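You operate a simulated robot arm through the tools that you are given. There is no shell and no other tool. Be economical: measure what you need, move in short steps, check, and stop when the job is done.

The job below is to be done with a simulated two-armed robot. You get a single attempt, and the scene is never put back.

Task
Move the floor sample to the packing patch, wipe it and stack the wall sample on it.
Fine: swing the packing lever up to open the clamp, carry the floor sample with both hands, wipe the dust off, pad back, wall sample on top. What is to be rubbed or washed off counts as gone when no trace of it is left.
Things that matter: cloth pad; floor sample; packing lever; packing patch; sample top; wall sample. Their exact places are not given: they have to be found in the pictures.

The check looks at the end state, three seconds after you hand in, the way a careful person would. Anything else that was tipped, shoved, dropped, spilled or broken makes it a failure.

Robot
Two 7-joint arms with two-finger parallel grippers on one trunk, on a base that drives. Base frame: it is fixed to the floor where the robot stands at the start and does not move with it; the origin is under the middle of the robot, x ahead of it, y to its left, z up. Lengths are in m, angles in degrees, forces in N, time in s.
The left shoulder is at the start at [0.05, 0.161, 1.198], the right one opposite. With the tool pointing down near the work surface each hand reaches from about 0.18 to 0.68 m from the robot's upright axis, wherever it stands, measured 20 degrees to its own side. Places, roughly: packing lever [0.8, -0.1, 0.9]; packing patch [0.6, 0.4, 0.8]; sample top [0.5, -0.1, 0.9]; wall sample [0.5, 1.75, 1]. Payload 3.43 kg a hand.
The TCP of each hand is the grasp point between the finger pads, 0.03 m short of the fingertips. In the tool frame z runs along the fingers and y along their closing line. Largest opening 0.094 m; finger width 0.028, thickness 0.01; the body of the gripper, 0.05 by 0.096 m, starts 0.055 m behind the TCP.
Orientation is told as [roll, pitch, yaw] about the base's x, y, z axes, in that order, counted from this pose: with the fingers straight down and closing along the base's y, the tool's x points along the base's -x, its y along +y and its z along -z.

Tools
- The arms move only by the tool step_arm. It takes "left_moves", "right_moves" or both (then of equal length, played together; a hand with none holds still); each is a list of rows, each an object (a shift or turn left out is 0, a gripper value left out holds the last) with "xyz": the shift along the base's x, y, z in units of 250 mm (1.0 is 250 mm), a list of three; "turn": the turn, a rotation vector about the base's x, y, z in units of 180 degrees (1.0 is 180 degrees), a list of three; "hand": the finger opening in m, from 0 to 0.094. In form: [{"xyz": [dx, dy, dz], "turn": [ax, ay, az], "hand": hand}, ...]. A call has 1 to 20 rows; each row is the pose to reach, as a shift and turn from the pose commanded when the call began. A call with a number of a shift or a turn outside -1 to 1 is refused whole. A row lasts 0.2 s, in which the tool goes at most 0.05 m and 8.6 degrees; a call with a longer step from one row to the next is refused whole, and so is a gripper value outside its range. A pose out of reach is approached as far as the arm can. The call stops where the force on the tool passes 40 N (or 10 N more than at its start, if that is more) or the arm is blocked; 0.2 s more then pass. Each finger travels about 0.045 m/s and halts on what it meets, pressing with about 23 N; the grip force reading is that of the motor and also rises with nothing between the fingers. The clock runs only during rows and for 0.2 s after the last one: add rows that repeat a pose to give the fingers time. It gives the time, the measured TCP pose, the force on the tool (base axes), the opening and the grip force at its end, in the units of the frame above (readings bear some noise), with the torque about the TCP (base axes, N m) and any sound that the robot's microphone picked up.
- Cameras (640 x 400 px; columns grow to the right, rows downward): "scene" is now at [0.1293, 0.0044, 1.3377]; the picture's right is [0.05, -1.00, 0.00], its down [-0.40, -0.02, -0.91] and it looks along [0.91, 0.05, -0.40] (base axes); focal length 250 px, centre (320, 200). "left" rides on the left gripper at [0.076, -0.014, -0.102] in its tool frame; the picture's right is [0.18, 0.98, 0.00], its down [-0.75, 0.14, -0.64] and it looks along [-0.63, 0.12, 0.77] (tool axes); focal length 243 px, centre (320, 200). "right" rides on the right gripper at [0.076, 0.014, -0.103] in its tool frame; the picture's right is [-0.18, 0.98, 0.00], its down [-0.75, -0.14, -0.64] and it looks along [-0.63, -0.12, 0.77] (tool axes); focal length 243 px, centre (320, 200).
- capture(camera): a new picture of that camera. It takes no simulated time.
- move_column(by): slides the trunk up (or, below 0, down) by that many m; the arms and the scene camera ride with it, the base frame stays. It gives what a move gives, with no picture.
- roll_base(legs): drives the robot by 1 to 6 legs, each [ahead, left, turn to the left] in m, m and degrees, along the robot's own axes; the way and the turn of a leg run together, so that a leg with both is an arc; at most 1.5 m and 180 degrees a leg. The arms and the cameras ride along, it lands a little off, and it stops where it bumps. It gives what a move gives.
- head_to(pan, tilt): turns the head with the scene camera to pan (to the left, within 80 degrees either way) and tilt (down, from -29 to 69), counted from straight ahead of the robot. It gives what a move gives.
- measure_at(camera, pixels): for up to 12 pixels [column, row] of the newest picture of that camera ("zoom" is the newest enlarged one), the place [x, y, z] in the base frame of the surface seen there, good to about 0.003 m. It takes no simulated time.
- enlarge(camera, box): a new picture of the part [left, top, right, bottom] of that camera's present view, enlarged. It takes no simulated time.
- hand_in(): hands the job in; it is judged then, once.

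Work in short steps. Measure before you move; look again where a grasp or a placing could have gone wrong, and mend it. You have 80 turns and 58 pictures in all, those below and enlarged ones among them. Open the grippers and draw the arms clear of the work before you hand the job in, unless the task says otherwise; then end with one line.

The tools are called as a command line: name --argument value ..., lists and objects as JSON in quotes. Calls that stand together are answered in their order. step_arm: Moves the arms, as the interface text tells. Its arguments: {"type":"object","properties":{"left_moves":{"type":"array"},"right_moves":{"type":"array"}},"required":[]} The other tools are called the same way: move_column (by) slides the trunk up or down; roll_base (legs) drives the base; head_to (pan, tilt) turns the head that bears the scene camera; capture (camera) takes a picture; measure_at (camera, pixels) gives the place of the surface under pixels of a picture; enlarge (camera, box) takes an enlarged picture of a part of a camera's view; hand_in () hands the job in.

At the start:

```text
clock: 0.0
left_eef_pos: [0.3979, 0.0984, 1.2163]
left_tcp_rot: [-0.1, 0.0, 0.1]
left_contact_force: [-0.6, 0.8, -0.2]
left_moment: [0.02, 0.01, 0.02]
left_opening: 0.094
left_grip_force: 0.0
right_eef_pos: [0.3096, -0.1559, 1.2049]
right_tcp_rot: [0.0, 0.0, 0.0]
right_contact_force: [-0.7, 0.8, 0.1]
right_moment: [0.0, 0.0, 0.02]
right_opening: 0.0942
right_grip_force: 0.1
trunk travel left (down, up): [-0.225, 0.042]
robot x, y, heading: [0.0003, 0.0019, -0.0]
head pan, tilt: [3.1, 23.9]
```

scene: 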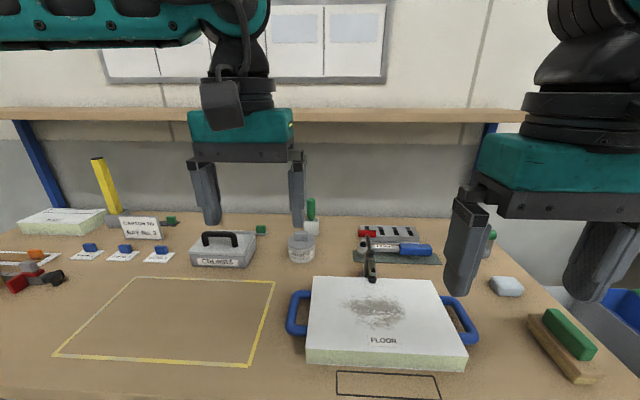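
right: 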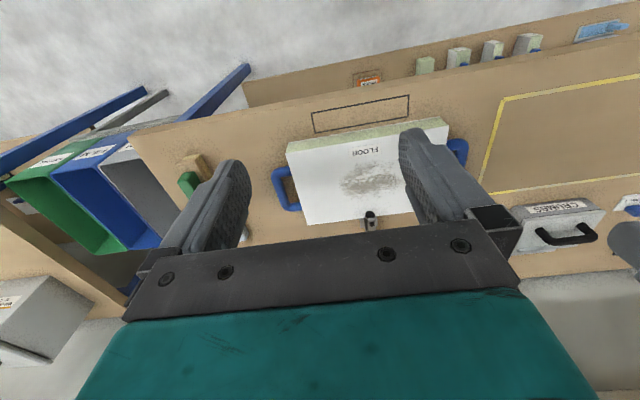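
left: 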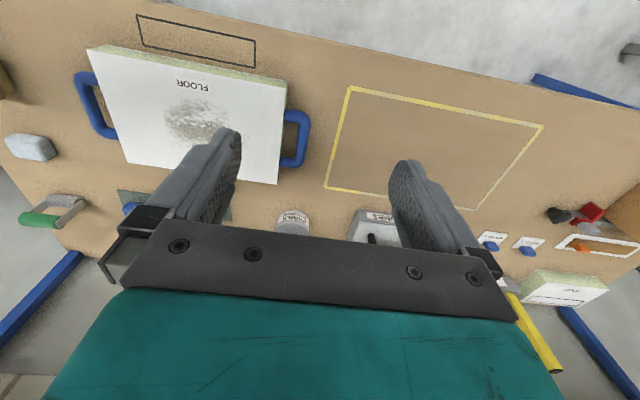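

The scene shows the floor sample (385,315) with blue handles, a clamp with black lever at (370,260), packing patch outline (175,320). I look closer at those and turn the head left for the wall sample.

enlarge --camera "scene" --box '[270, 190, 620, 400]'

measure_at --camera "scene" --pixels '[[313, 278], [434, 281], [466, 356], [306, 350], [290, 315], [472, 322], [370, 245], [372, 278], [130, 280], [272, 284], [250, 362], [60, 353]]'

```text
1.83 times, centred on (445, 295) of scene
```

zoom: 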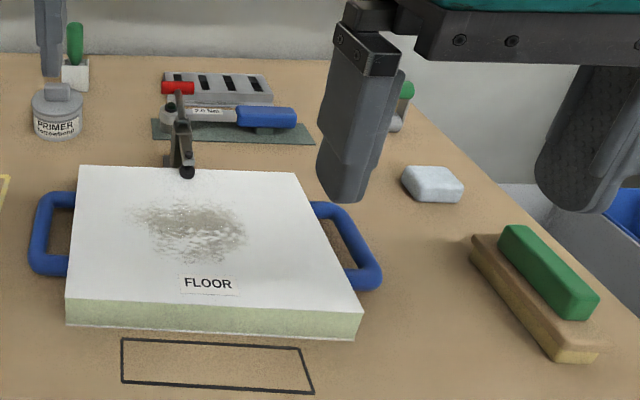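

```text
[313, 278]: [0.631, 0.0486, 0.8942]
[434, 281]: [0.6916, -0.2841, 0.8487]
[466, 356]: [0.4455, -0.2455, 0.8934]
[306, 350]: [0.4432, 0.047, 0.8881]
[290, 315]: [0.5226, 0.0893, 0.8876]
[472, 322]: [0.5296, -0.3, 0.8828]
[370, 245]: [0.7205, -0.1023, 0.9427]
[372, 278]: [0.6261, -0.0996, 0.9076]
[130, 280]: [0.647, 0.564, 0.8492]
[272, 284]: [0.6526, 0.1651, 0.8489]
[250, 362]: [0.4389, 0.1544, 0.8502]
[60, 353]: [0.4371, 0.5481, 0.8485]
```

I look closer at the candidates for the pad, the clamp, and the shelf to the left.

enlarge --camera "scene" --box '[480, 260, 640, 400]'

enlarge --camera "scene" --box '[335, 210, 455, 300]'

enlarge --camera "scene" --box '[0, 150, 330, 300]'

head_to --pan 75 --tilt 15

capture --camera "scene"

```text
2.86 times, centred on (560, 330) of scene
```

zoom: 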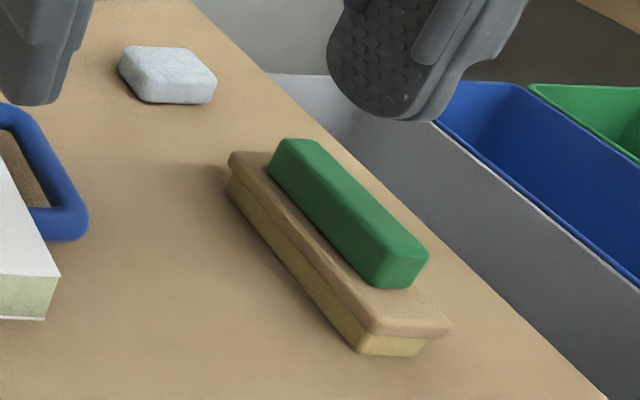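

```text
4.44 times, centred on (395, 255) of scene
```

zoom: 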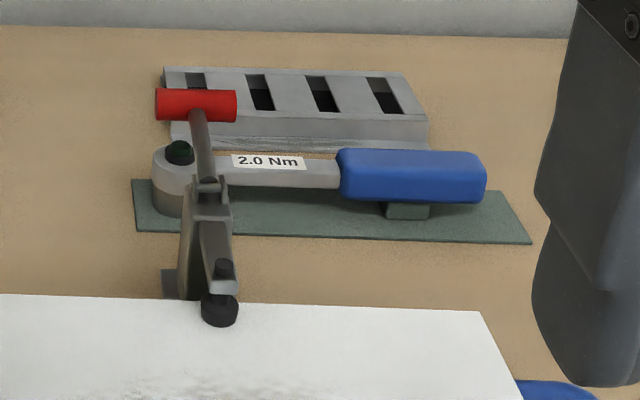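

```text
1.94 times, centred on (165, 225) of scene
```

zoom: 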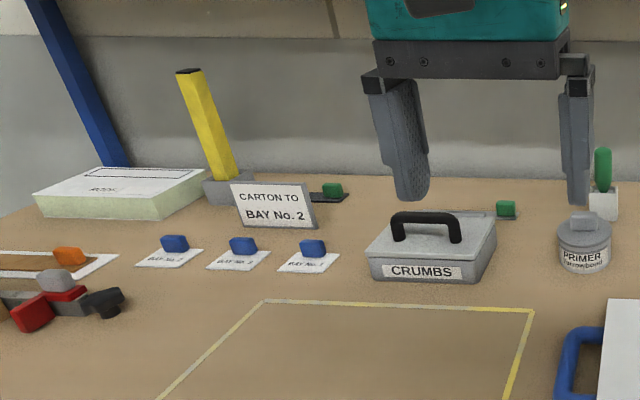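

```text
clock: 1.4
left_eef_pos: [0.3986, 0.0986, 1.2154]
left_tcp_rot: [-0.1, 0.0, 0.1]
left_contact_force: [-0.7, 0.9, -0.9]
left_moment: [0.02, 0.03, 0.0]
left_opening: 0.0939
left_grip_force: 0.0
right_eef_pos: [0.3094, -0.1568, 1.2047]
right_tcp_rot: [0.0, 0.0, 0.0]
right_contact_force: [-0.4, 1.4, 0.0]
right_moment: [0.0, -0.04, 0.04]
right_opening: 0.0939
right_grip_force: 0.0
trunk travel left (down, up): [-0.225, 0.042]
robot x, y, heading: [-0.0001, -0.0044, 0.2]
head pan, tilt: [75.0, 15.0]
```

```text
50 pictures are left
```

scene: 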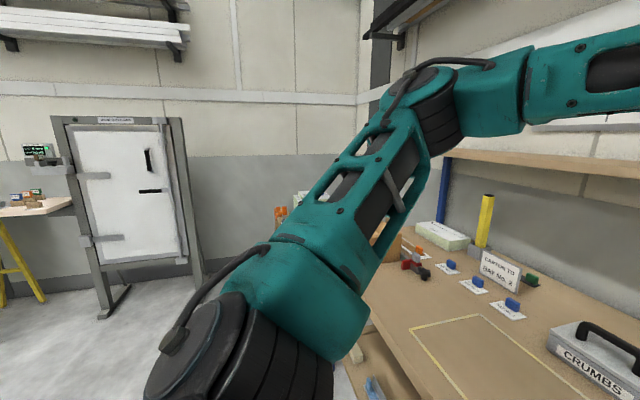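

I enlarge the right camera's view at the front shelf (350-640, 10-100) where a blue cloth-like thing shows, and the area by the wall at left.

enlarge --camera "right" --box '[340, 0, 640, 140]'

enlarge --camera "right" --box '[0, 80, 300, 280]'

enlarge --camera "scene" --box '[250, 180, 480, 400]'

```text
2.13 times, centred on (490, 70) of right
```

zoom: 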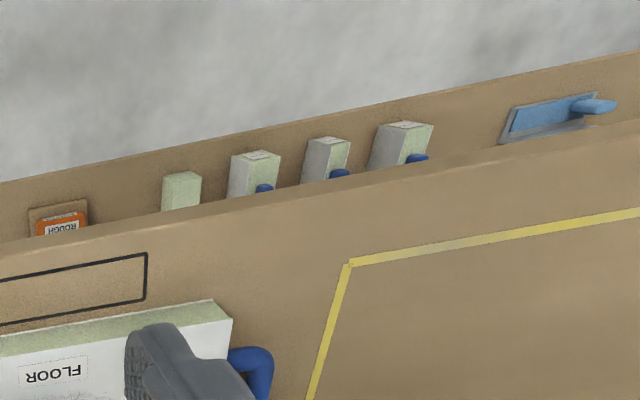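

```text
2.00 times, centred on (150, 180) of right
```

zoom: 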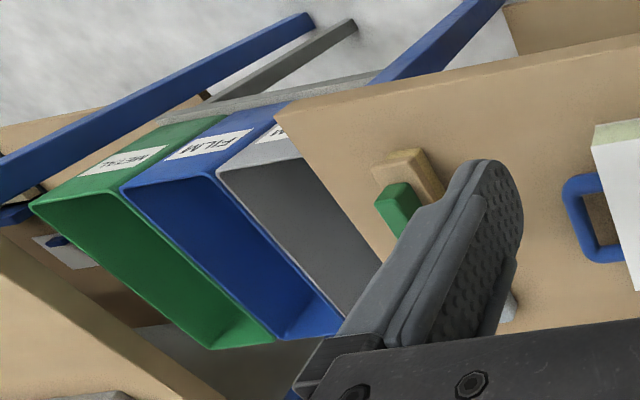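

```text
1.82 times, centred on (365, 290) of scene
```

zoom: 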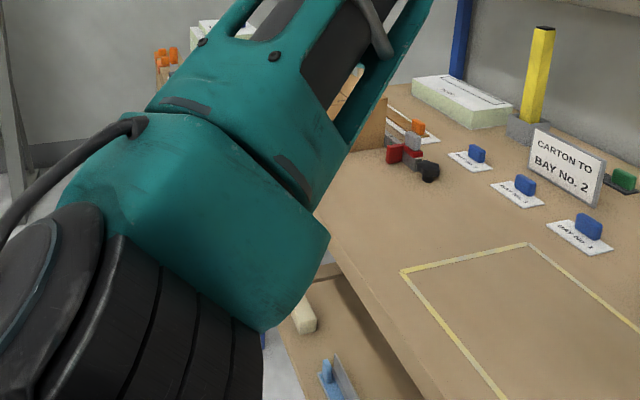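

A lower shelf in front of the bench holds a blue handled thing and an orange "ROUGH" one. I tilt the head down to look at that shelf.

head_to --pan 20 --tilt 66

capture --camera "scene"

```text
clock: 2.7
left_eef_pos: [0.3984, 0.0976, 1.2151]
left_tcp_rot: [-0.1, 0.0, 0.1]
left_contact_force: [0.1, -0.3, 0.4]
left_moment: [0.02, -0.01, 0.02]
left_opening: 0.0938
left_grip_force: 0.0
right_eef_pos: [0.3102, -0.1572, 1.2048]
right_tcp_rot: [0.0, 0.0, 0.0]
right_contact_force: [0.1, -0.3, 0.1]
right_moment: [-0.02, 0.0, -0.02]
right_opening: 0.0941
right_grip_force: 0.1
trunk travel left (down, up): [-0.225, 0.042]
robot x, y, heading: [-0.0001, 0.0028, 0.1]
head pan, tilt: [20.0, 66.0]
```

```text
46 pictures are left
```

scene: 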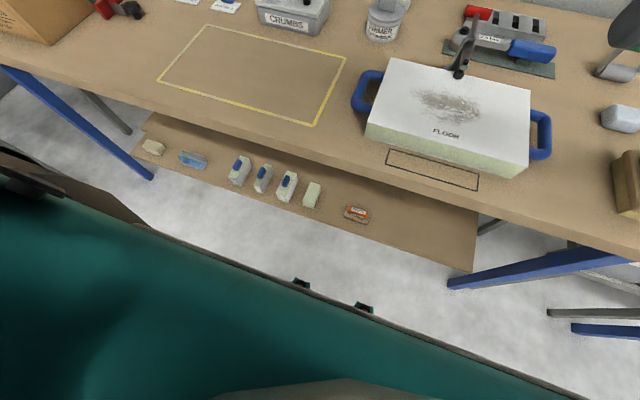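

The shelf below the bench holds several small items (140-370, 140-220). I enlarge and measure them.

enlarge --camera "scene" --box '[130, 125, 380, 240]'

measure_at --camera "scene" --pixels '[[153, 147], [193, 160], [237, 170], [263, 178], [312, 195], [356, 213], [390, 152], [478, 180], [474, 190], [387, 164], [400, 250]]'

```text
2.56 times, centred on (255, 182) of scene
```

zoom: 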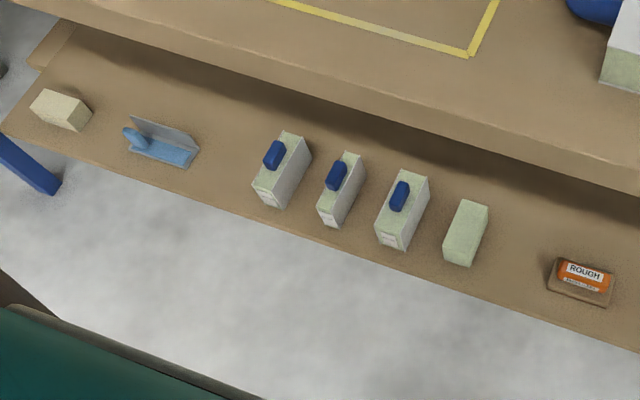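

```text
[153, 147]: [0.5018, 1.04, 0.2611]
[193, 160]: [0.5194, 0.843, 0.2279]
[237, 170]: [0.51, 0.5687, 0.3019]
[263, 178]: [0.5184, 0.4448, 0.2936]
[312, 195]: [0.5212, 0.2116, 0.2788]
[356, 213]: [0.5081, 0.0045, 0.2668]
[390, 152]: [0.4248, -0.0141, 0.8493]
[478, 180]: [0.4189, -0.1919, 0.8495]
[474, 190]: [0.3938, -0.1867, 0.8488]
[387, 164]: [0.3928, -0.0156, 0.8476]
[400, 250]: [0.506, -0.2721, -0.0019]
```

The shelf items lie at z≈0.25 with small distractors. I look now at the right end of the bench for the pad candidates.

head_to --pan -25 --tilt 45

capture --camera "scene"

```text
clock: 3.8
left_eef_pos: [0.3974, 0.0985, 1.2156]
left_tcp_rot: [-0.1, 0.1, 0.1]
left_contact_force: [0.4, -0.3, 0.0]
left_moment: [0.0, -0.01, 0.01]
left_opening: 0.0941
left_grip_force: 0.0
right_eef_pos: [0.3087, -0.1569, 1.2055]
right_tcp_rot: [0.0, 0.0, 0.0]
right_contact_force: [-0.7, -0.1, 0.5]
right_moment: [-0.01, 0.04, -0.01]
right_opening: 0.0939
right_grip_force: 0.0
trunk travel left (down, up): [-0.225, 0.042]
robot x, y, heading: [0.0017, 0.0034, 0.1]
head pan, tilt: [-25.0, 45.0]
```

```text
44 pictures are left
```

scene: 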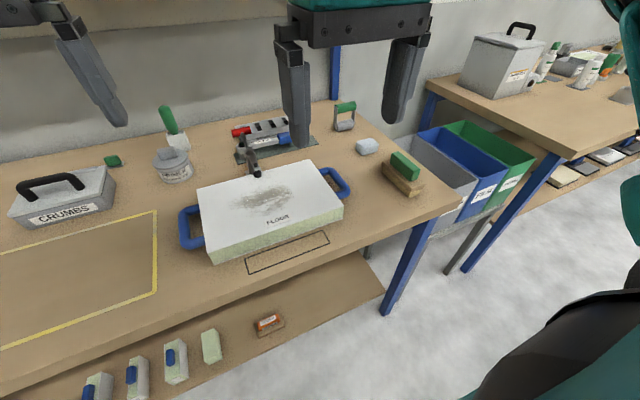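

A further item with a green grip is at (344,115), beside the white lump (367,146) and the green-handled block (403,172). I zoom and measure.

enlarge --camera "scene" --box '[315, 80, 445, 210]'

measure_at --camera "scene" --pixels '[[367, 142], [356, 146], [378, 148], [366, 154], [344, 105], [345, 128], [405, 158], [405, 175], [384, 166], [420, 182], [411, 194], [113, 160]]'

enlarge --camera "scene" --box '[90, 90, 220, 200]'

```text
3.08 times, centred on (380, 145) of scene
```

zoom: 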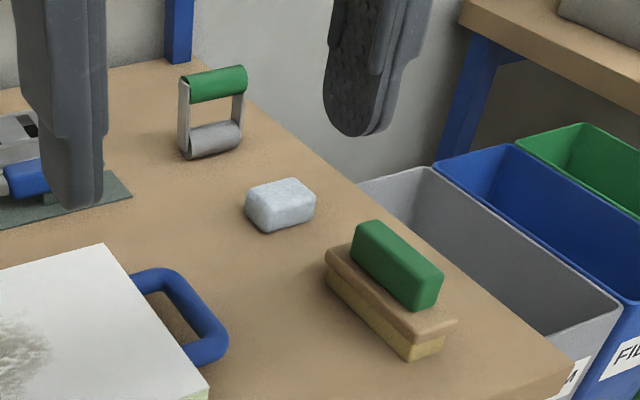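

```text
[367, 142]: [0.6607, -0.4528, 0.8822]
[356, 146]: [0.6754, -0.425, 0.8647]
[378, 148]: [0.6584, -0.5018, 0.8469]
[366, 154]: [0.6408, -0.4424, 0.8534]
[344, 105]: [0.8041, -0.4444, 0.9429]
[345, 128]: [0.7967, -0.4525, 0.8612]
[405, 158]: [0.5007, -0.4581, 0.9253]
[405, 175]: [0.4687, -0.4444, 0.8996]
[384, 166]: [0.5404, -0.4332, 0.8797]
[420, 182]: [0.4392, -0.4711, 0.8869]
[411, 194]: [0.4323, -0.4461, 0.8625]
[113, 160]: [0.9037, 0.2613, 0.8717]
```

```text
3.64 times, centred on (155, 145) of scene
```

zoom: 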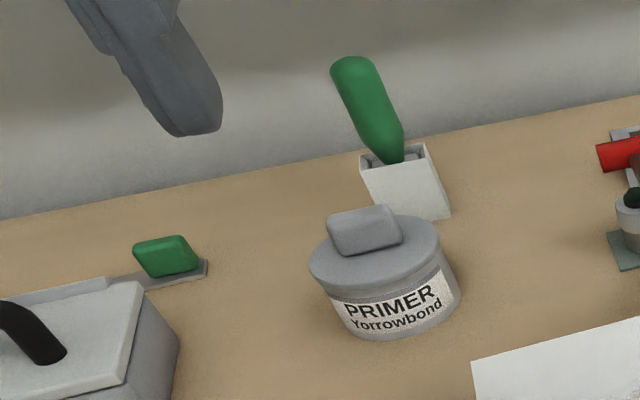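

The white lump (0.66,-0.46) is the cloth pad; the green ones are roller, brush, scraper. Now I look closely at the clamp and lever.

head_to --pan -8 --tilt 35

enlarge --camera "scene" --box '[270, 120, 400, 220]'

```text
clock: 4.6
left_eef_pos: [0.3974, 0.0992, 1.216]
left_tcp_rot: [-0.1, 0.0, 0.0]
left_contact_force: [-0.3, 1.0, 0.0]
left_moment: [0.01, 0.03, -0.02]
left_opening: 0.0942
left_grip_force: 0.0
right_eef_pos: [0.3085, -0.1563, 1.2046]
right_tcp_rot: [-0.1, -0.1, 0.0]
right_contact_force: [0.0, -0.4, 0.5]
right_moment: [0.01, 0.01, 0.02]
right_opening: 0.0937
right_grip_force: 0.1
trunk travel left (down, up): [-0.225, 0.042]
robot x, y, heading: [0.0017, -0.0023, -0.0]
head pan, tilt: [-8.0, 35.0]
```

```text
4.00 times, centred on (335, 170) of scene
```

zoom: 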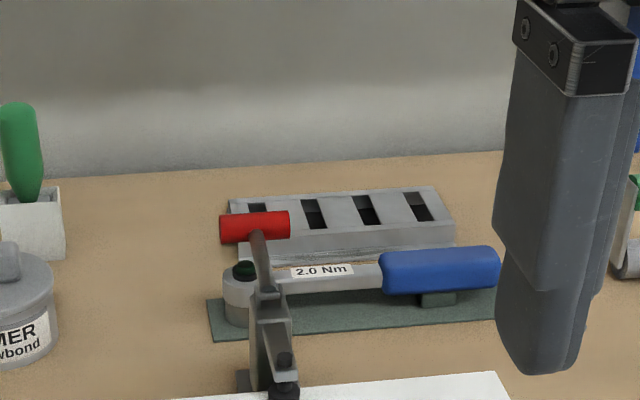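

measure_at --camera "zoom" --pixels '[[228, 228], [255, 226], [283, 224], [260, 255], [266, 290], [283, 375], [260, 340], [240, 270], [300, 245], [340, 275], [245, 380], [440, 270]]'

```text
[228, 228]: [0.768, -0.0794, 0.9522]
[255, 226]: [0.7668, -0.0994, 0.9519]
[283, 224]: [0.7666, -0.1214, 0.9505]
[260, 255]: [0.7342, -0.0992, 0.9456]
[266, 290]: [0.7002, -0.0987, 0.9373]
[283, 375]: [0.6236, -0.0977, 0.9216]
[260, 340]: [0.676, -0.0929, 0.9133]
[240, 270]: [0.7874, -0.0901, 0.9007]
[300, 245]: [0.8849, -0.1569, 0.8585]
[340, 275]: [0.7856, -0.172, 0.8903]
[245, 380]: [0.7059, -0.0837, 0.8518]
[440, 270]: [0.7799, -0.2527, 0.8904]
```

The red T-handle sits at about (0.775,-0.10,0.948) on a stem toward the clamp at x≈0.70. I drive a little ahead and right so that clamp and sample are in easy reach.

roll_base --legs '[[0.07, -0.1, 0]]'

```text
clock: 5.9
left_eef_pos: [0.4693, -0.0031, 1.215]
left_tcp_rot: [0.0, -0.1, 0.2]
left_contact_force: [0.5, -0.4, -0.5]
left_moment: [0.0, 0.02, -0.02]
left_opening: 0.0939
left_grip_force: 0.0
right_eef_pos: [0.3801, -0.2574, 1.2044]
right_tcp_rot: [0.0, 0.0, 0.1]
right_contact_force: [0.4, 0.3, -1.3]
right_moment: [0.04, 0.0, 0.02]
right_opening: 0.0942
right_grip_force: 0.0
trunk travel left (down, up): [-0.225, 0.042]
robot x, y, heading: [0.073, -0.1001, -0.1]
head pan, tilt: [-8.0, 35.0]
```

I turn the right hand by 90° yaw with a 30° forward tilt (closing in the x-z plane) and approach the handle, while the left hand moves aside.

step_arm --right_moves '[{"xyz": [0.067, 0.033, -0.027], "turn": [-0.0109, -0.0109, 0.0406]}, {"xyz": [0.133, 0.067, -0.053], "turn": [-0.0218, -0.0218, 0.0812]}, {"xyz": [0.2, 0.1, -0.08], "turn": [-0.0327, -0.0327, 0.1219]}, {"xyz": [0.267, 0.133, -0.107], "turn": [-0.0435, -0.0435, 0.1625]}, {"xyz": [0.333, 0.167, -0.133], "turn": [-0.0544, -0.0544, 0.2031]}, {"xyz": [0.4, 0.2, -0.16], "turn": [-0.0653, -0.0653, 0.2437]}, {"xyz": [0.467, 0.233, -0.187], "turn": [-0.0762, -0.0762, 0.2843]}, {"xyz": [0.533, 0.267, -0.213], "turn": [-0.0871, -0.0871, 0.3249]}, {"xyz": [0.6, 0.3, -0.24], "turn": [-0.098, -0.098, 0.3656]}, {"xyz": [0.667, 0.333, -0.267], "turn": [-0.1088, -0.1088, 0.4062]}, {"xyz": [0.733, 0.367, -0.293], "turn": [-0.1197, -0.1197, 0.4468]}, {"xyz": [0.8, 0.4, -0.32], "turn": [-0.1306, -0.1306, 0.4874]}]' --left_moves '[{"xyz": [0, 0.08, 0]}, {"xyz": [0, 0.16, 0]}, {"xyz": [0, 0.24, 0]}, {"xyz": [0, 0.32, 0]}, {"xyz": [0, 0.4, 0]}, {"xyz": [0, 0.48, 0]}, {"xyz": [0, 0.56, 0]}, {"xyz": [0, 0.64, 0]}, {"xyz": [0, 0.72, 0]}, {"xyz": [0, 0.8, 0]}, {"xyz": [0, 0.88, 0]}, {"xyz": [0, 0.92, 0]}]'

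enlarge --camera "scene" --box '[240, 60, 480, 220]'

```text
clock: 8.5
left_eef_pos: [0.468, 0.2312, 1.214]
left_tcp_rot: [-0.3, -0.1, 0.1]
left_contact_force: [1.0, 0.8, -0.4]
left_moment: [-0.04, 0.02, -0.01]
left_opening: 0.0939
left_grip_force: 0.0
right_eef_pos: [0.5032, -0.1378, 1.1691]
right_tcp_rot: [-28.1, -7.2, 80.5]
right_contact_force: [0.2, 1.7, 7.1]
right_moment: [-0.11, 0.23, -0.06]
right_opening: 0.0941
right_grip_force: 0.1
right hand out of reach, approached as far as the arm can: row 10, 11, 12
trunk travel left (down, up): [-0.225, 0.042]
robot x, y, heading: [0.0691, -0.1014, 0.1]
head pan, tilt: [-8.0, 35.0]
```

```text
2.50 times, centred on (360, 140) of scene
```

zoom: 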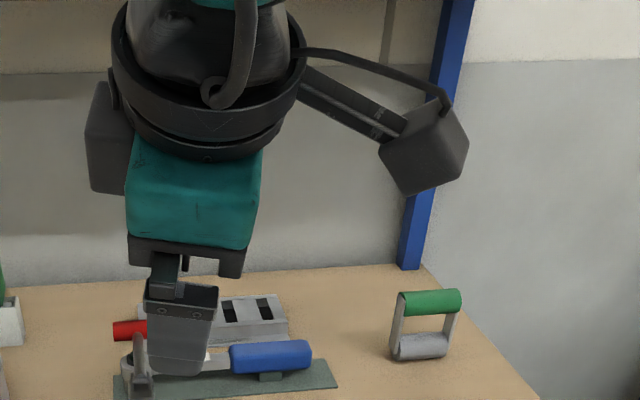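

The yaw +90° runs into the arm's limits (rows 10-12). I turn back and will try yaw -90° instead.

step_arm --right_moves '[{"xyz": [-0.05, -0.033, 0.01], "turn": [0.0109, 0.0109, -0.0406]}, {"xyz": [-0.1, -0.067, 0.02], "turn": [0.0218, 0.0218, -0.0812]}, {"xyz": [-0.15, -0.1, 0.03], "turn": [0.0327, 0.0327, -0.1219]}, {"xyz": [-0.2, -0.133, 0.04], "turn": [0.0435, 0.0435, -0.1625]}, {"xyz": [-0.25, -0.167, 0.05], "turn": [0.0544, 0.0544, -0.2031]}, {"xyz": [-0.3, -0.2, 0.06], "turn": [0.0653, 0.0653, -0.2437]}, {"xyz": [-0.35, -0.233, 0.07], "turn": [0.0762, 0.0762, -0.2843]}, {"xyz": [-0.4, -0.267, 0.08], "turn": [0.0871, 0.0871, -0.3249]}, {"xyz": [-0.45, -0.3, 0.09], "turn": [0.098, 0.098, -0.3656]}, {"xyz": [-0.5, -0.333, 0.1], "turn": [0.1088, 0.1088, -0.4062]}, {"xyz": [-0.55, -0.367, 0.1], "turn": [0.1197, 0.1197, -0.4468]}, {"xyz": [-0.6, -0.37, 0.1], "turn": [0.1306, 0.1306, -0.4874]}]'

```text
clock: 11.1
left_eef_pos: [0.4691, 0.2272, 1.2164]
left_tcp_rot: [-0.1, -0.1, 0.2]
left_contact_force: [-0.5, -0.2, 0.3]
left_moment: [-0.01, 0.01, -0.01]
left_opening: 0.094
left_grip_force: 0.2
right_eef_pos: [0.3538, -0.2363, 1.192]
right_tcp_rot: [1.1, -1.7, -12.2]
right_contact_force: [-0.5, 0.0, 0.2]
right_moment: [0.02, 0.0, 0.01]
right_opening: 0.094
right_grip_force: 0.0
trunk travel left (down, up): [-0.225, 0.042]
robot x, y, heading: [0.0708, -0.103, 0.1]
head pan, tilt: [-8.0, 35.0]
```

The hand is now at yaw -12°. I go on to yaw -90° while shifting forward.

step_arm --right_moves '[{"xyz": [0.06, 0.02, -0.01], "turn": [0, 0, -0.043]}, {"xyz": [0.12, 0.04, -0.02], "turn": [0, 0, -0.086]}, {"xyz": [0.18, 0.06, -0.03], "turn": [0, 0, -0.13]}, {"xyz": [0.24, 0.08, -0.04], "turn": [0, 0, -0.173]}, {"xyz": [0.3, 0.1, -0.05], "turn": [0, 0, -0.216]}, {"xyz": [0.36, 0.12, -0.06], "turn": [0, 0, -0.26]}, {"xyz": [0.42, 0.14, -0.07], "turn": [0, 0, -0.303]}, {"xyz": [0.48, 0.16, -0.08], "turn": [0, 0, -0.346]}, {"xyz": [0.54, 0.18, -0.09], "turn": [0, 0, -0.39]}, {"xyz": [0.6, 0.2, -0.1], "turn": [0, 0, -0.432]}]'

```text
clock: 13.3
left_eef_pos: [0.4682, 0.2285, 1.2155]
left_tcp_rot: [-0.1, 0.0, 0.3]
left_contact_force: [0.1, -0.4, -0.4]
left_moment: [-0.01, 0.02, 0.0]
left_opening: 0.094
left_grip_force: 0.1
right_eef_pos: [0.506, -0.1855, 1.1679]
right_tcp_rot: [1.2, -1.7, -89.9]
right_contact_force: [0.7, 0.6, 0.4]
right_moment: [0.02, -0.05, -0.01]
right_opening: 0.0938
right_grip_force: 0.1
trunk travel left (down, up): [-0.225, 0.042]
robot x, y, heading: [0.0691, -0.1015, 0.1]
head pan, tilt: [-8.0, 35.0]
```

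Yaw -90° works. Now I tilt 30° forward and move to a point above and before the handle.

step_arm --right_moves '[{"xyz": [0.1, 0.03, -0.05], "turn": [0, -0.021, 0]}, {"xyz": [0.2, 0.06, -0.1], "turn": [0, -0.042, 0]}, {"xyz": [0.3, 0.09, -0.16], "turn": [0, -0.063, 0]}, {"xyz": [0.4, 0.12, -0.21], "turn": [0, -0.083, 0]}, {"xyz": [0.5, 0.15, -0.27], "turn": [0, -0.104, 0]}, {"xyz": [0.6, 0.18, -0.32], "turn": [0, -0.125, 0]}, {"xyz": [0.7, 0.21, -0.38], "turn": [0, -0.146, 0]}, {"xyz": [0.776, 0.23, -0.432], "turn": [0, -0.16, 0]}]'

capture --camera "right"

enlarge --camera "scene" --box '[240, 60, 480, 220]'

```text
clock: 15.1
left_eef_pos: [0.4692, 0.2287, 1.2157]
left_tcp_rot: [0.0, 0.0, 0.2]
left_contact_force: [0.0, 0.3, 0.1]
left_moment: [0.02, -0.03, 0.0]
left_opening: 0.094
left_grip_force: 0.0
right_eef_pos: [0.6998, -0.127, 1.062]
right_tcp_rot: [30.0, -1.6, -90.5]
right_contact_force: [-0.2, -0.4, 0.5]
right_moment: [-0.02, 0.0, 0.02]
right_opening: 0.0939
right_grip_force: 0.1
trunk travel left (down, up): [-0.225, 0.042]
robot x, y, heading: [0.0681, -0.1006, -0.2]
head pan, tilt: [-8.0, 35.0]
```

```text
39 pictures are left
```

right: 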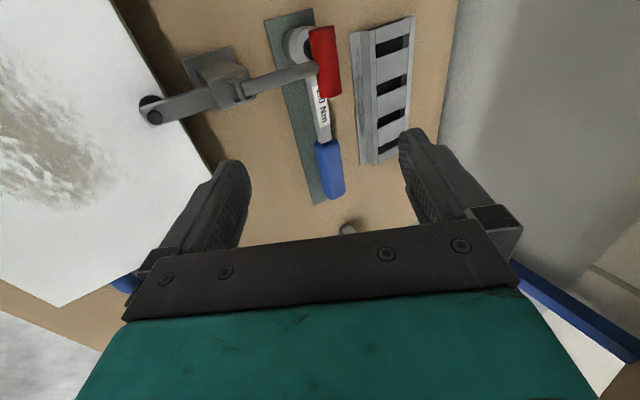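

```text
2.50 times, centred on (360, 140) of scene
```

zoom: 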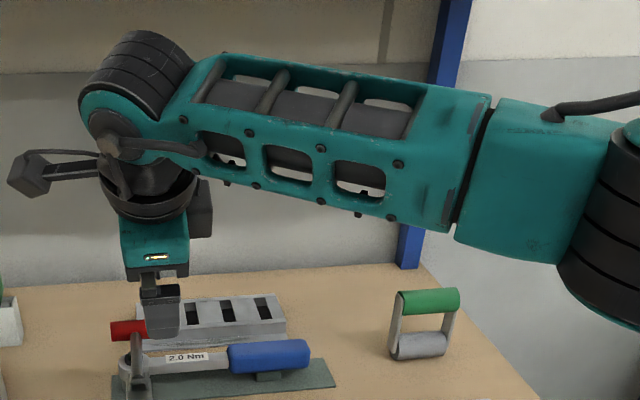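

The right camera shows the red handle at (325,62) and the clamp. I measure handle ends, stem and pivot.

measure_at --camera "right" --pixels '[[322, 32], [325, 62], [329, 92], [290, 77], [245, 90], [220, 75], [150, 110], [210, 62], [200, 100], [309, 60], [341, 62]]'

```text
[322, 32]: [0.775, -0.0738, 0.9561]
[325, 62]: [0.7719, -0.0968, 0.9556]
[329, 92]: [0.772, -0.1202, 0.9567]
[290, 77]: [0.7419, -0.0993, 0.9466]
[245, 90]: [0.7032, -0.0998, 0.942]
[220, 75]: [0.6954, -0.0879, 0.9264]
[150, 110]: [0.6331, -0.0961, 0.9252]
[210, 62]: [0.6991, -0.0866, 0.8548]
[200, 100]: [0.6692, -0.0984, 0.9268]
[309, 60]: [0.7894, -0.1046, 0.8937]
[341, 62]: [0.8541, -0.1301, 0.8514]
```

I set the opening to 0.05 and go down along the tool direction onto the right end of the handle, clear of the stem.

step_arm --right_moves '[{"hand": 0.05}, {"hand": 0.05}, {"xyz": [0.05, 0.012, -0.07], "hand": 0.05}, {"xyz": [0.1, 0.012, -0.15], "hand": 0.05}, {"xyz": [0.16, 0.012, -0.24], "hand": 0.05}, {"xyz": [0.22, 0.012, -0.33], "hand": 0.05}, {"xyz": [0.276, 0.012, -0.42], "hand": 0.05}]'

capture --camera "right"

```text
clock: 16.7
left_eef_pos: [0.4687, 0.2296, 1.2165]
left_tcp_rot: [-0.1, 0.0, 0.2]
left_contact_force: [-0.3, -0.1, -1.2]
left_moment: [-0.01, 0.0, -0.04]
left_opening: 0.094
left_grip_force: 0.1
right_eef_pos: [0.7677, -0.1257, 0.9548]
right_tcp_rot: [29.9, -1.7, -90.5]
right_contact_force: [0.2, 0.0, -0.2]
right_moment: [0.03, -0.01, 0.01]
right_opening: 0.05
right_grip_force: 0.1
trunk travel left (down, up): [-0.225, 0.042]
robot x, y, heading: [0.072, -0.0984, 0.2]
head pan, tilt: [-8.0, 35.0]
```

```text
37 pictures are left
```

right: 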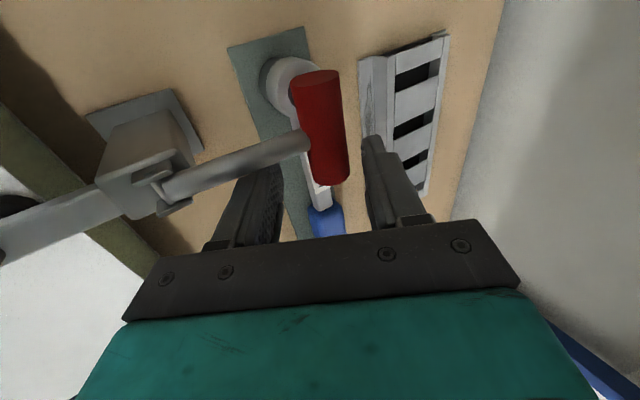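

The bar end lies between the fingers, so I close.

step_arm --right_moves '[{"hand": 0.0}, {"hand": 0.0}, {"hand": 0.0}, {"hand": 0.0}]'

```text
clock: 17.7
left_eef_pos: [0.472, 0.2289, 1.2152]
left_tcp_rot: [-0.1, 0.1, 0.2]
left_contact_force: [-0.4, -0.3, 0.2]
left_moment: [0.0, -0.01, 0.02]
left_opening: 0.094
left_grip_force: 0.0
right_eef_pos: [0.7725, -0.1249, 0.9575]
right_tcp_rot: [30.6, -1.5, -90.5]
right_contact_force: [37.6, 4.3, 11.5]
right_moment: [-0.15, -0.49, -0.52]
right_opening: 0.0211
right_grip_force: 44.8
trunk travel left (down, up): [-0.225, 0.042]
robot x, y, heading: [0.0742, -0.1032, 0.2]
head pan, tilt: [-8.0, 35.0]
```

The bar is gripped (0.021) with a 37 N sideways load from slight misalignment; I ease forward-up and start the arc.

step_arm --right_moves '[{"xyz": [0.024, 0, 0.014], "hand": 0.0}, {"xyz": [0.024, 0, 0.014], "hand": 0.0}, {"xyz": [0.012, 0, 0.07], "hand": 0.0}, {"xyz": [-0.015, 0, 0.13], "hand": 0.0}]'

```text
clock: 18.7
left_eef_pos: [0.4703, 0.2278, 1.2148]
left_tcp_rot: [-0.1, 0.1, 0.2]
left_contact_force: [0.0, -0.2, 0.0]
left_moment: [0.0, -0.01, -0.01]
left_opening: 0.094
left_grip_force: 0.0
right_eef_pos: [0.7641, -0.1256, 0.9845]
right_tcp_rot: [29.7, -1.7, -90.5]
right_contact_force: [7.5, 0.0, -6.6]
right_moment: [0.31, -0.54, 0.15]
right_opening: 0.0212
right_grip_force: 45.1
trunk travel left (down, up): [-0.225, 0.042]
robot x, y, heading: [0.0713, -0.1025, -0.1]
head pan, tilt: [-8.0, 35.0]
```

The lever swings with low force. I continue the arc toward upright.

step_arm --right_moves '[{"xyz": [-0.034, 0, 0.045]}, {"xyz": [-0.072, 0, 0.086]}, {"xyz": [-0.12, 0, 0.117]}, {"xyz": [-0.17, 0, 0.142]}, {"xyz": [-0.225, 0, 0.155]}, {"xyz": [-0.28, 0, 0.162]}]'

capture --camera "right"

enlarge --camera "scene" --box '[240, 80, 440, 220]'

```text
clock: 20.1
left_eef_pos: [0.4657, 0.2283, 1.217]
left_tcp_rot: [-0.1, -0.2, 0.3]
left_contact_force: [-0.2, -0.5, 0.1]
left_moment: [0.01, -0.02, 0.0]
left_opening: 0.0942
left_grip_force: 0.0
right_eef_pos: [0.6943, -0.1251, 1.0362]
right_tcp_rot: [31.0, -1.4, -90.6]
right_contact_force: [9.5, -0.7, 32.7]
right_moment: [0.6, -1.27, 0.05]
right_opening: 0.0214
right_grip_force: 45.2
trunk travel left (down, up): [-0.225, 0.042]
robot x, y, heading: [0.0702, -0.103, -0.1]
head pan, tilt: [-8.0, 35.0]
```

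```text
36 pictures are left
```

right: 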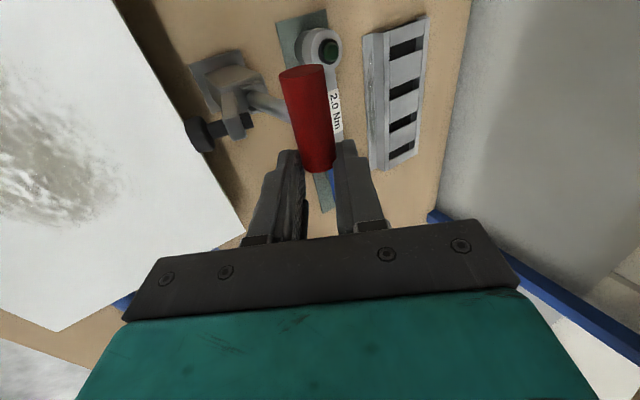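

```text
2.86 times, centred on (340, 150) of scene
```

zoom: 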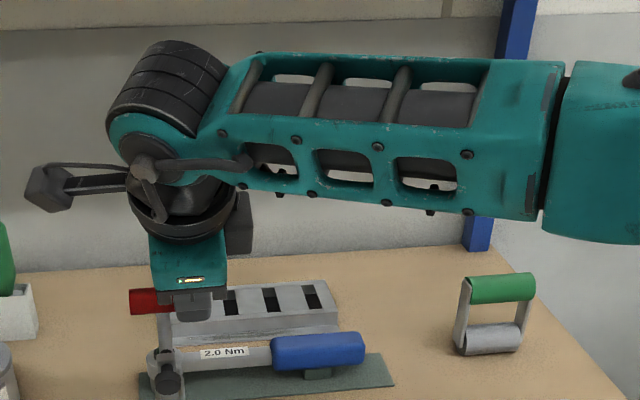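

The presser tip has lifted off the sample; the load (+33 N z) says my arc was a bit low. I raise slightly and push a little further back to find the end of travel.

step_arm --right_moves '[{"xyz": [0, 0, 0.04]}, {"xyz": [-0.04, 0, 0.04]}, {"xyz": [-0.08, 0, 0.035]}, {"xyz": [-0.12, 0, 0.025]}]'

capture --camera "right"

```text
clock: 20.8
left_eef_pos: [0.4718, 0.2305, 1.2128]
left_tcp_rot: [-0.2, 0.2, 0.3]
left_contact_force: [-0.4, -0.4, 0.3]
left_moment: [-0.01, 0.01, -0.04]
left_opening: 0.0939
left_grip_force: 0.2
right_eef_pos: [0.6905, -0.1247, 1.0354]
right_tcp_rot: [30.7, -1.7, -90.5]
right_contact_force: [23.0, 6.8, -13.1]
right_moment: [0.3, -0.28, -0.06]
right_opening: 0.0214
right_grip_force: 45.3
trunk travel left (down, up): [-0.225, 0.042]
robot x, y, heading: [0.0731, -0.1019, 0.4]
head pan, tilt: [-8.0, 35.0]
stopped in row 3 (right hand): the force on the tool passed its limit (the readings are from after the stop); the commanded pose is now the measured one
```

```text
34 pictures are left
```

right: 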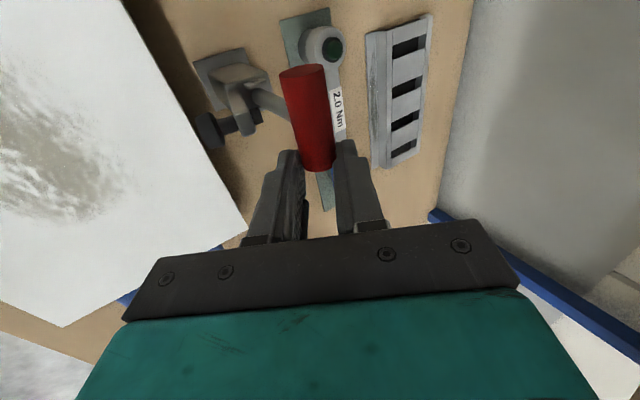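

The lever is at its end stop, upright. I open, then withdraw along the tool axis, and look.

step_arm --right_moves '[{"hand": 0.05}, {"hand": 0.05}, {"hand": 0.05}, {"xyz": [-0.08, 0, 0.14]}, {"xyz": [-0.16, 0, 0.28]}, {"xyz": [-0.24, 0, 0.4]}, {"xyz": [-0.36, -0.1, 0.45]}, {"xyz": [-0.5, -0.2, 0.5]}]'

capture --camera "scene"

```text
clock: 22.6
left_eef_pos: [0.4674, 0.2277, 1.2165]
left_tcp_rot: [-0.1, -0.1, 0.2]
left_contact_force: [-0.2, 0.3, -0.3]
left_moment: [0.0, -0.02, 0.02]
left_opening: 0.0939
left_grip_force: 0.0
right_eef_pos: [0.5588, -0.1774, 1.1674]
right_tcp_rot: [30.8, -1.6, -90.5]
right_contact_force: [-0.1, 0.7, 0.7]
right_moment: [0.0, -0.01, -0.01]
right_opening: 0.0505
right_grip_force: 0.0
trunk travel left (down, up): [-0.225, 0.042]
robot x, y, heading: [0.0758, -0.0987, 0.1]
head pan, tilt: [-8.0, 35.0]
```

```text
33 pictures are left
```

scene: 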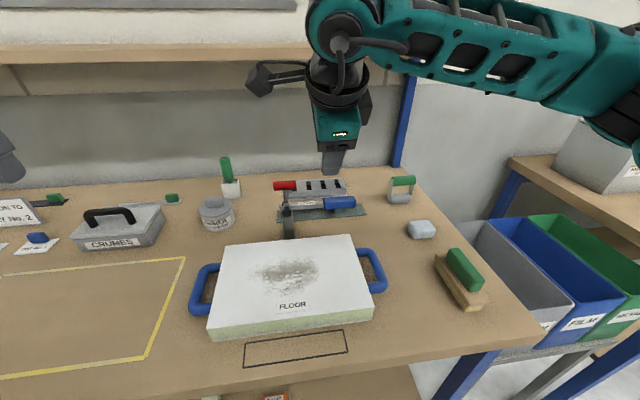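

The clamp is off the sample. I measure the sample corners and both handles, and check the lever.

measure_at --camera "scene" --pixels '[[285, 186], [217, 268], [191, 292], [193, 310], [205, 267], [363, 251], [378, 268], [383, 287], [228, 245], [352, 237], [373, 305], [212, 327]]'

enlarge --camera "scene" --box '[170, 170, 410, 350]'

```text
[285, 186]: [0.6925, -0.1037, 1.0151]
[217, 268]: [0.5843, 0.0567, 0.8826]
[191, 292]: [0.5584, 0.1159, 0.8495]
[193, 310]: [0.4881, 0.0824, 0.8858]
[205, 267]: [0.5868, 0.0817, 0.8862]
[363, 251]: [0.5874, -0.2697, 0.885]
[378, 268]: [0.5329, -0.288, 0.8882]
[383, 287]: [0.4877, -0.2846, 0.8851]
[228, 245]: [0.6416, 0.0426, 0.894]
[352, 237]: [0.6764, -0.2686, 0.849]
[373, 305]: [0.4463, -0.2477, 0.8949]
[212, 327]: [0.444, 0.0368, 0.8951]
```

```text
2.22 times, centred on (290, 260) of scene
```

zoom: 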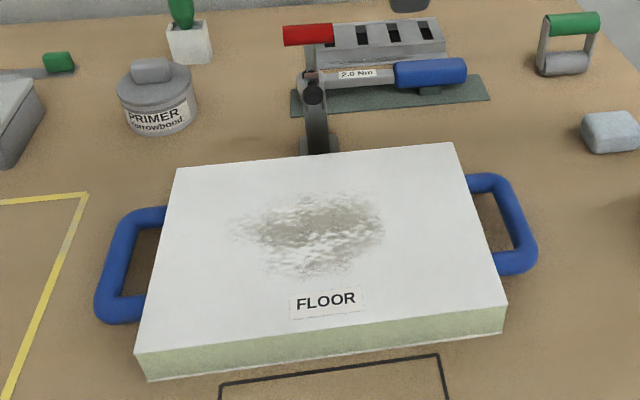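

Slab spans x 0.444–0.642, y -0.248–0.043; handle bars at y≈0.083 and -0.288, z≈0.877. I turn the right hand back to straight down and bring both hands above the handles.

step_arm --right_moves '[{"xyz": [-0.007, -0.037, -0.04], "turn": [-0.0109, 0.0109, 0.0406], "hand": 0.042}, {"xyz": [-0.014, -0.074, -0.08], "turn": [-0.0218, 0.0218, 0.0812]}, {"xyz": [-0.022, -0.111, -0.12], "turn": [-0.0327, 0.0327, 0.1219]}, {"xyz": [-0.029, -0.148, -0.16], "turn": [-0.0435, 0.0435, 0.1625]}, {"xyz": [-0.036, -0.185, -0.2], "turn": [-0.0544, 0.0544, 0.2031]}, {"xyz": [-0.044, -0.222, -0.24], "turn": [-0.0653, 0.0653, 0.2437]}, {"xyz": [-0.051, -0.26, -0.28], "turn": [-0.0762, 0.0762, 0.2843]}, {"xyz": [-0.058, -0.3, -0.32], "turn": [-0.0871, 0.0871, 0.3249]}, {"xyz": [-0.066, -0.333, -0.36], "turn": [-0.098, 0.098, 0.3656]}, {"xyz": [-0.073, -0.37, -0.4], "turn": [-0.1088, 0.1088, 0.4062]}, {"xyz": [-0.08, -0.407, -0.44], "turn": [-0.1197, 0.1197, 0.4468]}, {"xyz": [-0.088, -0.444, -0.47], "turn": [-0.1306, 0.1306, 0.4874]}]' --left_moves '[{"xyz": [0.023, -0.048, -0.056], "hand": 0.042}, {"xyz": [0.047, -0.097, -0.112]}, {"xyz": [0.07, -0.145, -0.168]}, {"xyz": [0.093, -0.193, -0.223]}, {"xyz": [0.117, -0.242, -0.28]}, {"xyz": [0.14, -0.29, -0.335]}, {"xyz": [0.163, -0.338, -0.39]}, {"xyz": [0.187, -0.387, -0.447]}, {"xyz": [0.21, -0.435, -0.5]}, {"xyz": [0.233, -0.483, -0.558]}, {"xyz": [0.257, -0.532, -0.614]}, {"xyz": [0.28, -0.58, -0.67]}]'

capture --camera "right"

capture --camera "left"

```text
clock: 25.2
left_eef_pos: [0.5368, 0.0844, 1.0483]
left_tcp_rot: [-0.1, 0.0, 0.1]
left_contact_force: [0.3, -0.1, -0.8]
left_moment: [0.04, -0.02, -0.02]
left_opening: 0.0419
left_grip_force: 0.1
right_eef_pos: [0.5395, -0.2873, 1.0468]
right_tcp_rot: [0.8, -1.6, 0.3]
right_contact_force: [-0.6, 0.6, -0.6]
right_moment: [-0.03, 0.01, 0.02]
right_opening: 0.0421
right_grip_force: 0.0
trunk travel left (down, up): [-0.225, 0.042]
robot x, y, heading: [0.0679, -0.1028, -0.2]
head pan, tilt: [-8.0, 35.0]
```

```text
31 pictures are left
```

right: 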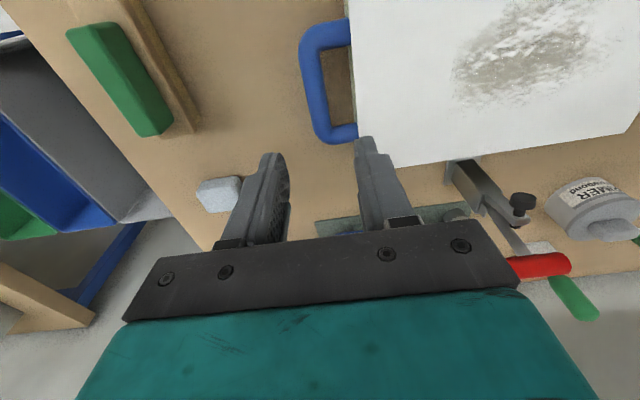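

```text
30 pictures are left
```

left: 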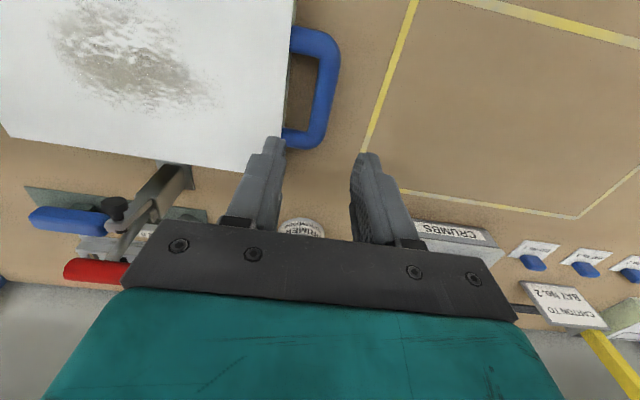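

Both handles are visible: left bar at (325,90), right bar at (315,85). I measure them and the patch lines.

measure_at --camera "left" --pixels '[[327, 60], [325, 88], [320, 118], [338, 80], [313, 80], [409, 24], [375, 115], [576, 217], [510, 5]]'

measure_at --camera "right" --pixels '[[311, 55], [314, 85], [320, 112], [301, 75], [326, 75], [360, 100], [357, 164], [638, 131]]'

```text
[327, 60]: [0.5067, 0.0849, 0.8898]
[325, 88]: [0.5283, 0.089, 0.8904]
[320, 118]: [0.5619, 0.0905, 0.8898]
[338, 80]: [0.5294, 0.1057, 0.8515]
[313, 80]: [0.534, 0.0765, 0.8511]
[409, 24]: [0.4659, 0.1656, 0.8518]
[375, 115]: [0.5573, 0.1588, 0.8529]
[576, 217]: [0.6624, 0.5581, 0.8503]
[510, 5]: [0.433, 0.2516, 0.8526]
```

```text
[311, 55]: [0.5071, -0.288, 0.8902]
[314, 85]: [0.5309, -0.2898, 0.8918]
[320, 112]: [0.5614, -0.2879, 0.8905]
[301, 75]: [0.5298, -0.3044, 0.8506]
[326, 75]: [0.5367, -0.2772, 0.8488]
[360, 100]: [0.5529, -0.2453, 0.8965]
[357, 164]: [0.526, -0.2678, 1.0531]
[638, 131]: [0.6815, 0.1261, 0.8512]
```

Bars: left y=0.088, right y=-0.2885, top z 0.890. I lower both hands round the bars.

step_arm --left_moves '[{"xyz": [0, 0.012, -0.15]}, {"xyz": [0, 0.012, -0.3]}, {"xyz": [0, 0.012, -0.45]}, {"xyz": [0, 0.012, -0.56]}, {"xyz": [0, 0.012, -0.64]}]' --right_moves '[{"xyz": [-0.004, -0.004, -0.15], "turn": [-0.004, 0.009, 0]}, {"xyz": [-0.004, -0.004, -0.3], "turn": [-0.004, 0.009, 0]}, {"xyz": [-0.004, -0.004, -0.45], "turn": [-0.004, 0.009, 0]}, {"xyz": [-0.004, -0.004, -0.56], "turn": [-0.004, 0.009, 0]}, {"xyz": [-0.004, -0.004, -0.635], "turn": [-0.004, 0.009, 0]}]'

capture --camera "scene"

```text
clock: 26.4
left_eef_pos: [0.5371, 0.0871, 0.8856]
left_tcp_rot: [-0.1, -0.2, 0.1]
left_contact_force: [-0.6, 0.2, -0.7]
left_moment: [0.0, 0.01, -0.01]
left_opening: 0.0419
left_grip_force: 0.0
right_eef_pos: [0.5399, -0.2882, 0.8901]
right_tcp_rot: [-0.1, -0.2, 0.3]
right_contact_force: [0.1, -0.3, 0.1]
right_moment: [-0.02, -0.04, 0.03]
right_opening: 0.0416
right_grip_force: 0.0
trunk travel left (down, up): [-0.225, 0.042]
robot x, y, heading: [0.0719, -0.0993, 0.1]
head pan, tilt: [-8.0, 35.0]
```

```text
29 pictures are left
```

scene: 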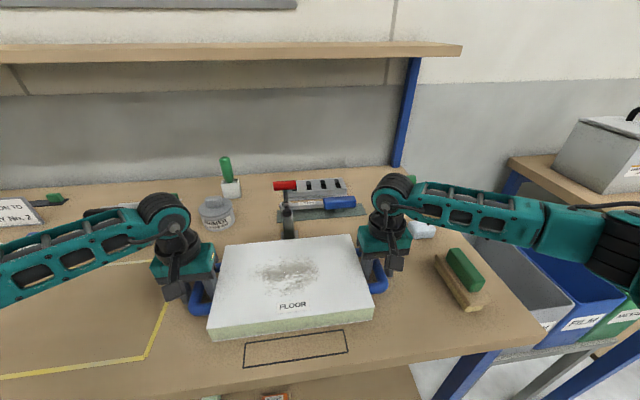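

The hands straddle the bars. I close both grippers.

step_arm --left_moves '[{"hand": 0}, {"hand": 0}, {"hand": 0}, {"hand": 0}]' --right_moves '[{"hand": 0}, {"hand": 0}, {"hand": 0}, {"hand": 0}]'

measure_at --camera "scene" --pixels '[[215, 215], [100, 212], [5, 340], [145, 355], [165, 300], [420, 228]]'

```text
clock: 27.4
left_eef_pos: [0.5369, 0.0902, 0.8864]
left_tcp_rot: [0.2, 0.0, 0.5]
left_contact_force: [-2.9, 25.8, 3.2]
left_moment: [0.1, -0.19, -0.35]
left_opening: 0.0236
left_grip_force: 23.0
right_eef_pos: [0.5398, -0.2894, 0.8885]
right_tcp_rot: [-0.3, 0.0, 0.0]
right_contact_force: [-0.7, -20.6, 0.3]
right_moment: [-0.28, -0.19, -0.03]
right_opening: 0.0221
right_grip_force: 23.1
trunk travel left (down, up): [-0.225, 0.042]
robot x, y, heading: [0.0684, -0.1022, 0.3]
head pan, tilt: [-8.0, 35.0]
```

```text
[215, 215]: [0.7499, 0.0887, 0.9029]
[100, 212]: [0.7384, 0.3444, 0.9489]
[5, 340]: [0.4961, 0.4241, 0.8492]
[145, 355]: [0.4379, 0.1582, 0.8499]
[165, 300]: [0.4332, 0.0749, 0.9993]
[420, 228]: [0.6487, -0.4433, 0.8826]
```

Both grip at ~0.023 with opposing y loads. I relieve those and lift evenly by 7 cm.

step_arm --left_moves '[{"xyz": [0, 0.014, 0]}, {"xyz": [0, 0.014, 0.03]}, {"xyz": [0, 0.014, 0.08]}, {"xyz": [0, 0.014, 0.14]}, {"xyz": [0, 0.014, 0.2]}, {"xyz": [0, 0.014, 0.26]}, {"xyz": [0, 0.014, 0.3]}]' --right_moves '[{"xyz": [0, -0.006, 0]}, {"xyz": [0, -0.006, 0.03]}, {"xyz": [0, -0.006, 0.08]}, {"xyz": [0, -0.006, 0.14]}, {"xyz": [0, -0.006, 0.2]}, {"xyz": [0, -0.006, 0.26]}, {"xyz": [0, -0.006, 0.3]}]'

capture --camera "scene"

```text
clock: 29.0
left_eef_pos: [0.5406, 0.0891, 0.9646]
left_tcp_rot: [0.0, 0.1, 0.2]
left_contact_force: [-2.6, 19.0, -8.7]
left_moment: [0.16, 0.02, -0.67]
left_opening: 0.022
left_grip_force: 22.7
right_eef_pos: [0.5392, -0.291, 0.9636]
right_tcp_rot: [0.0, 0.0, 0.2]
right_contact_force: [4.4, -19.2, -8.6]
right_moment: [-0.19, 0.12, -0.7]
right_opening: 0.0219
right_grip_force: 22.8
trunk travel left (down, up): [-0.225, 0.042]
robot x, y, heading: [0.073, -0.101, -0.1]
head pan, tilt: [-8.0, 35.0]
```

```text
28 pictures are left
```

scene: 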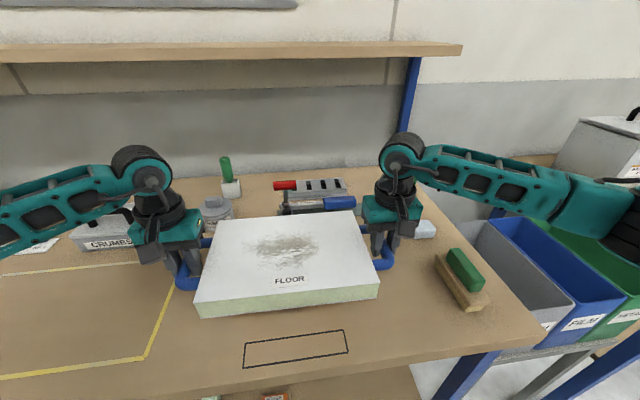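

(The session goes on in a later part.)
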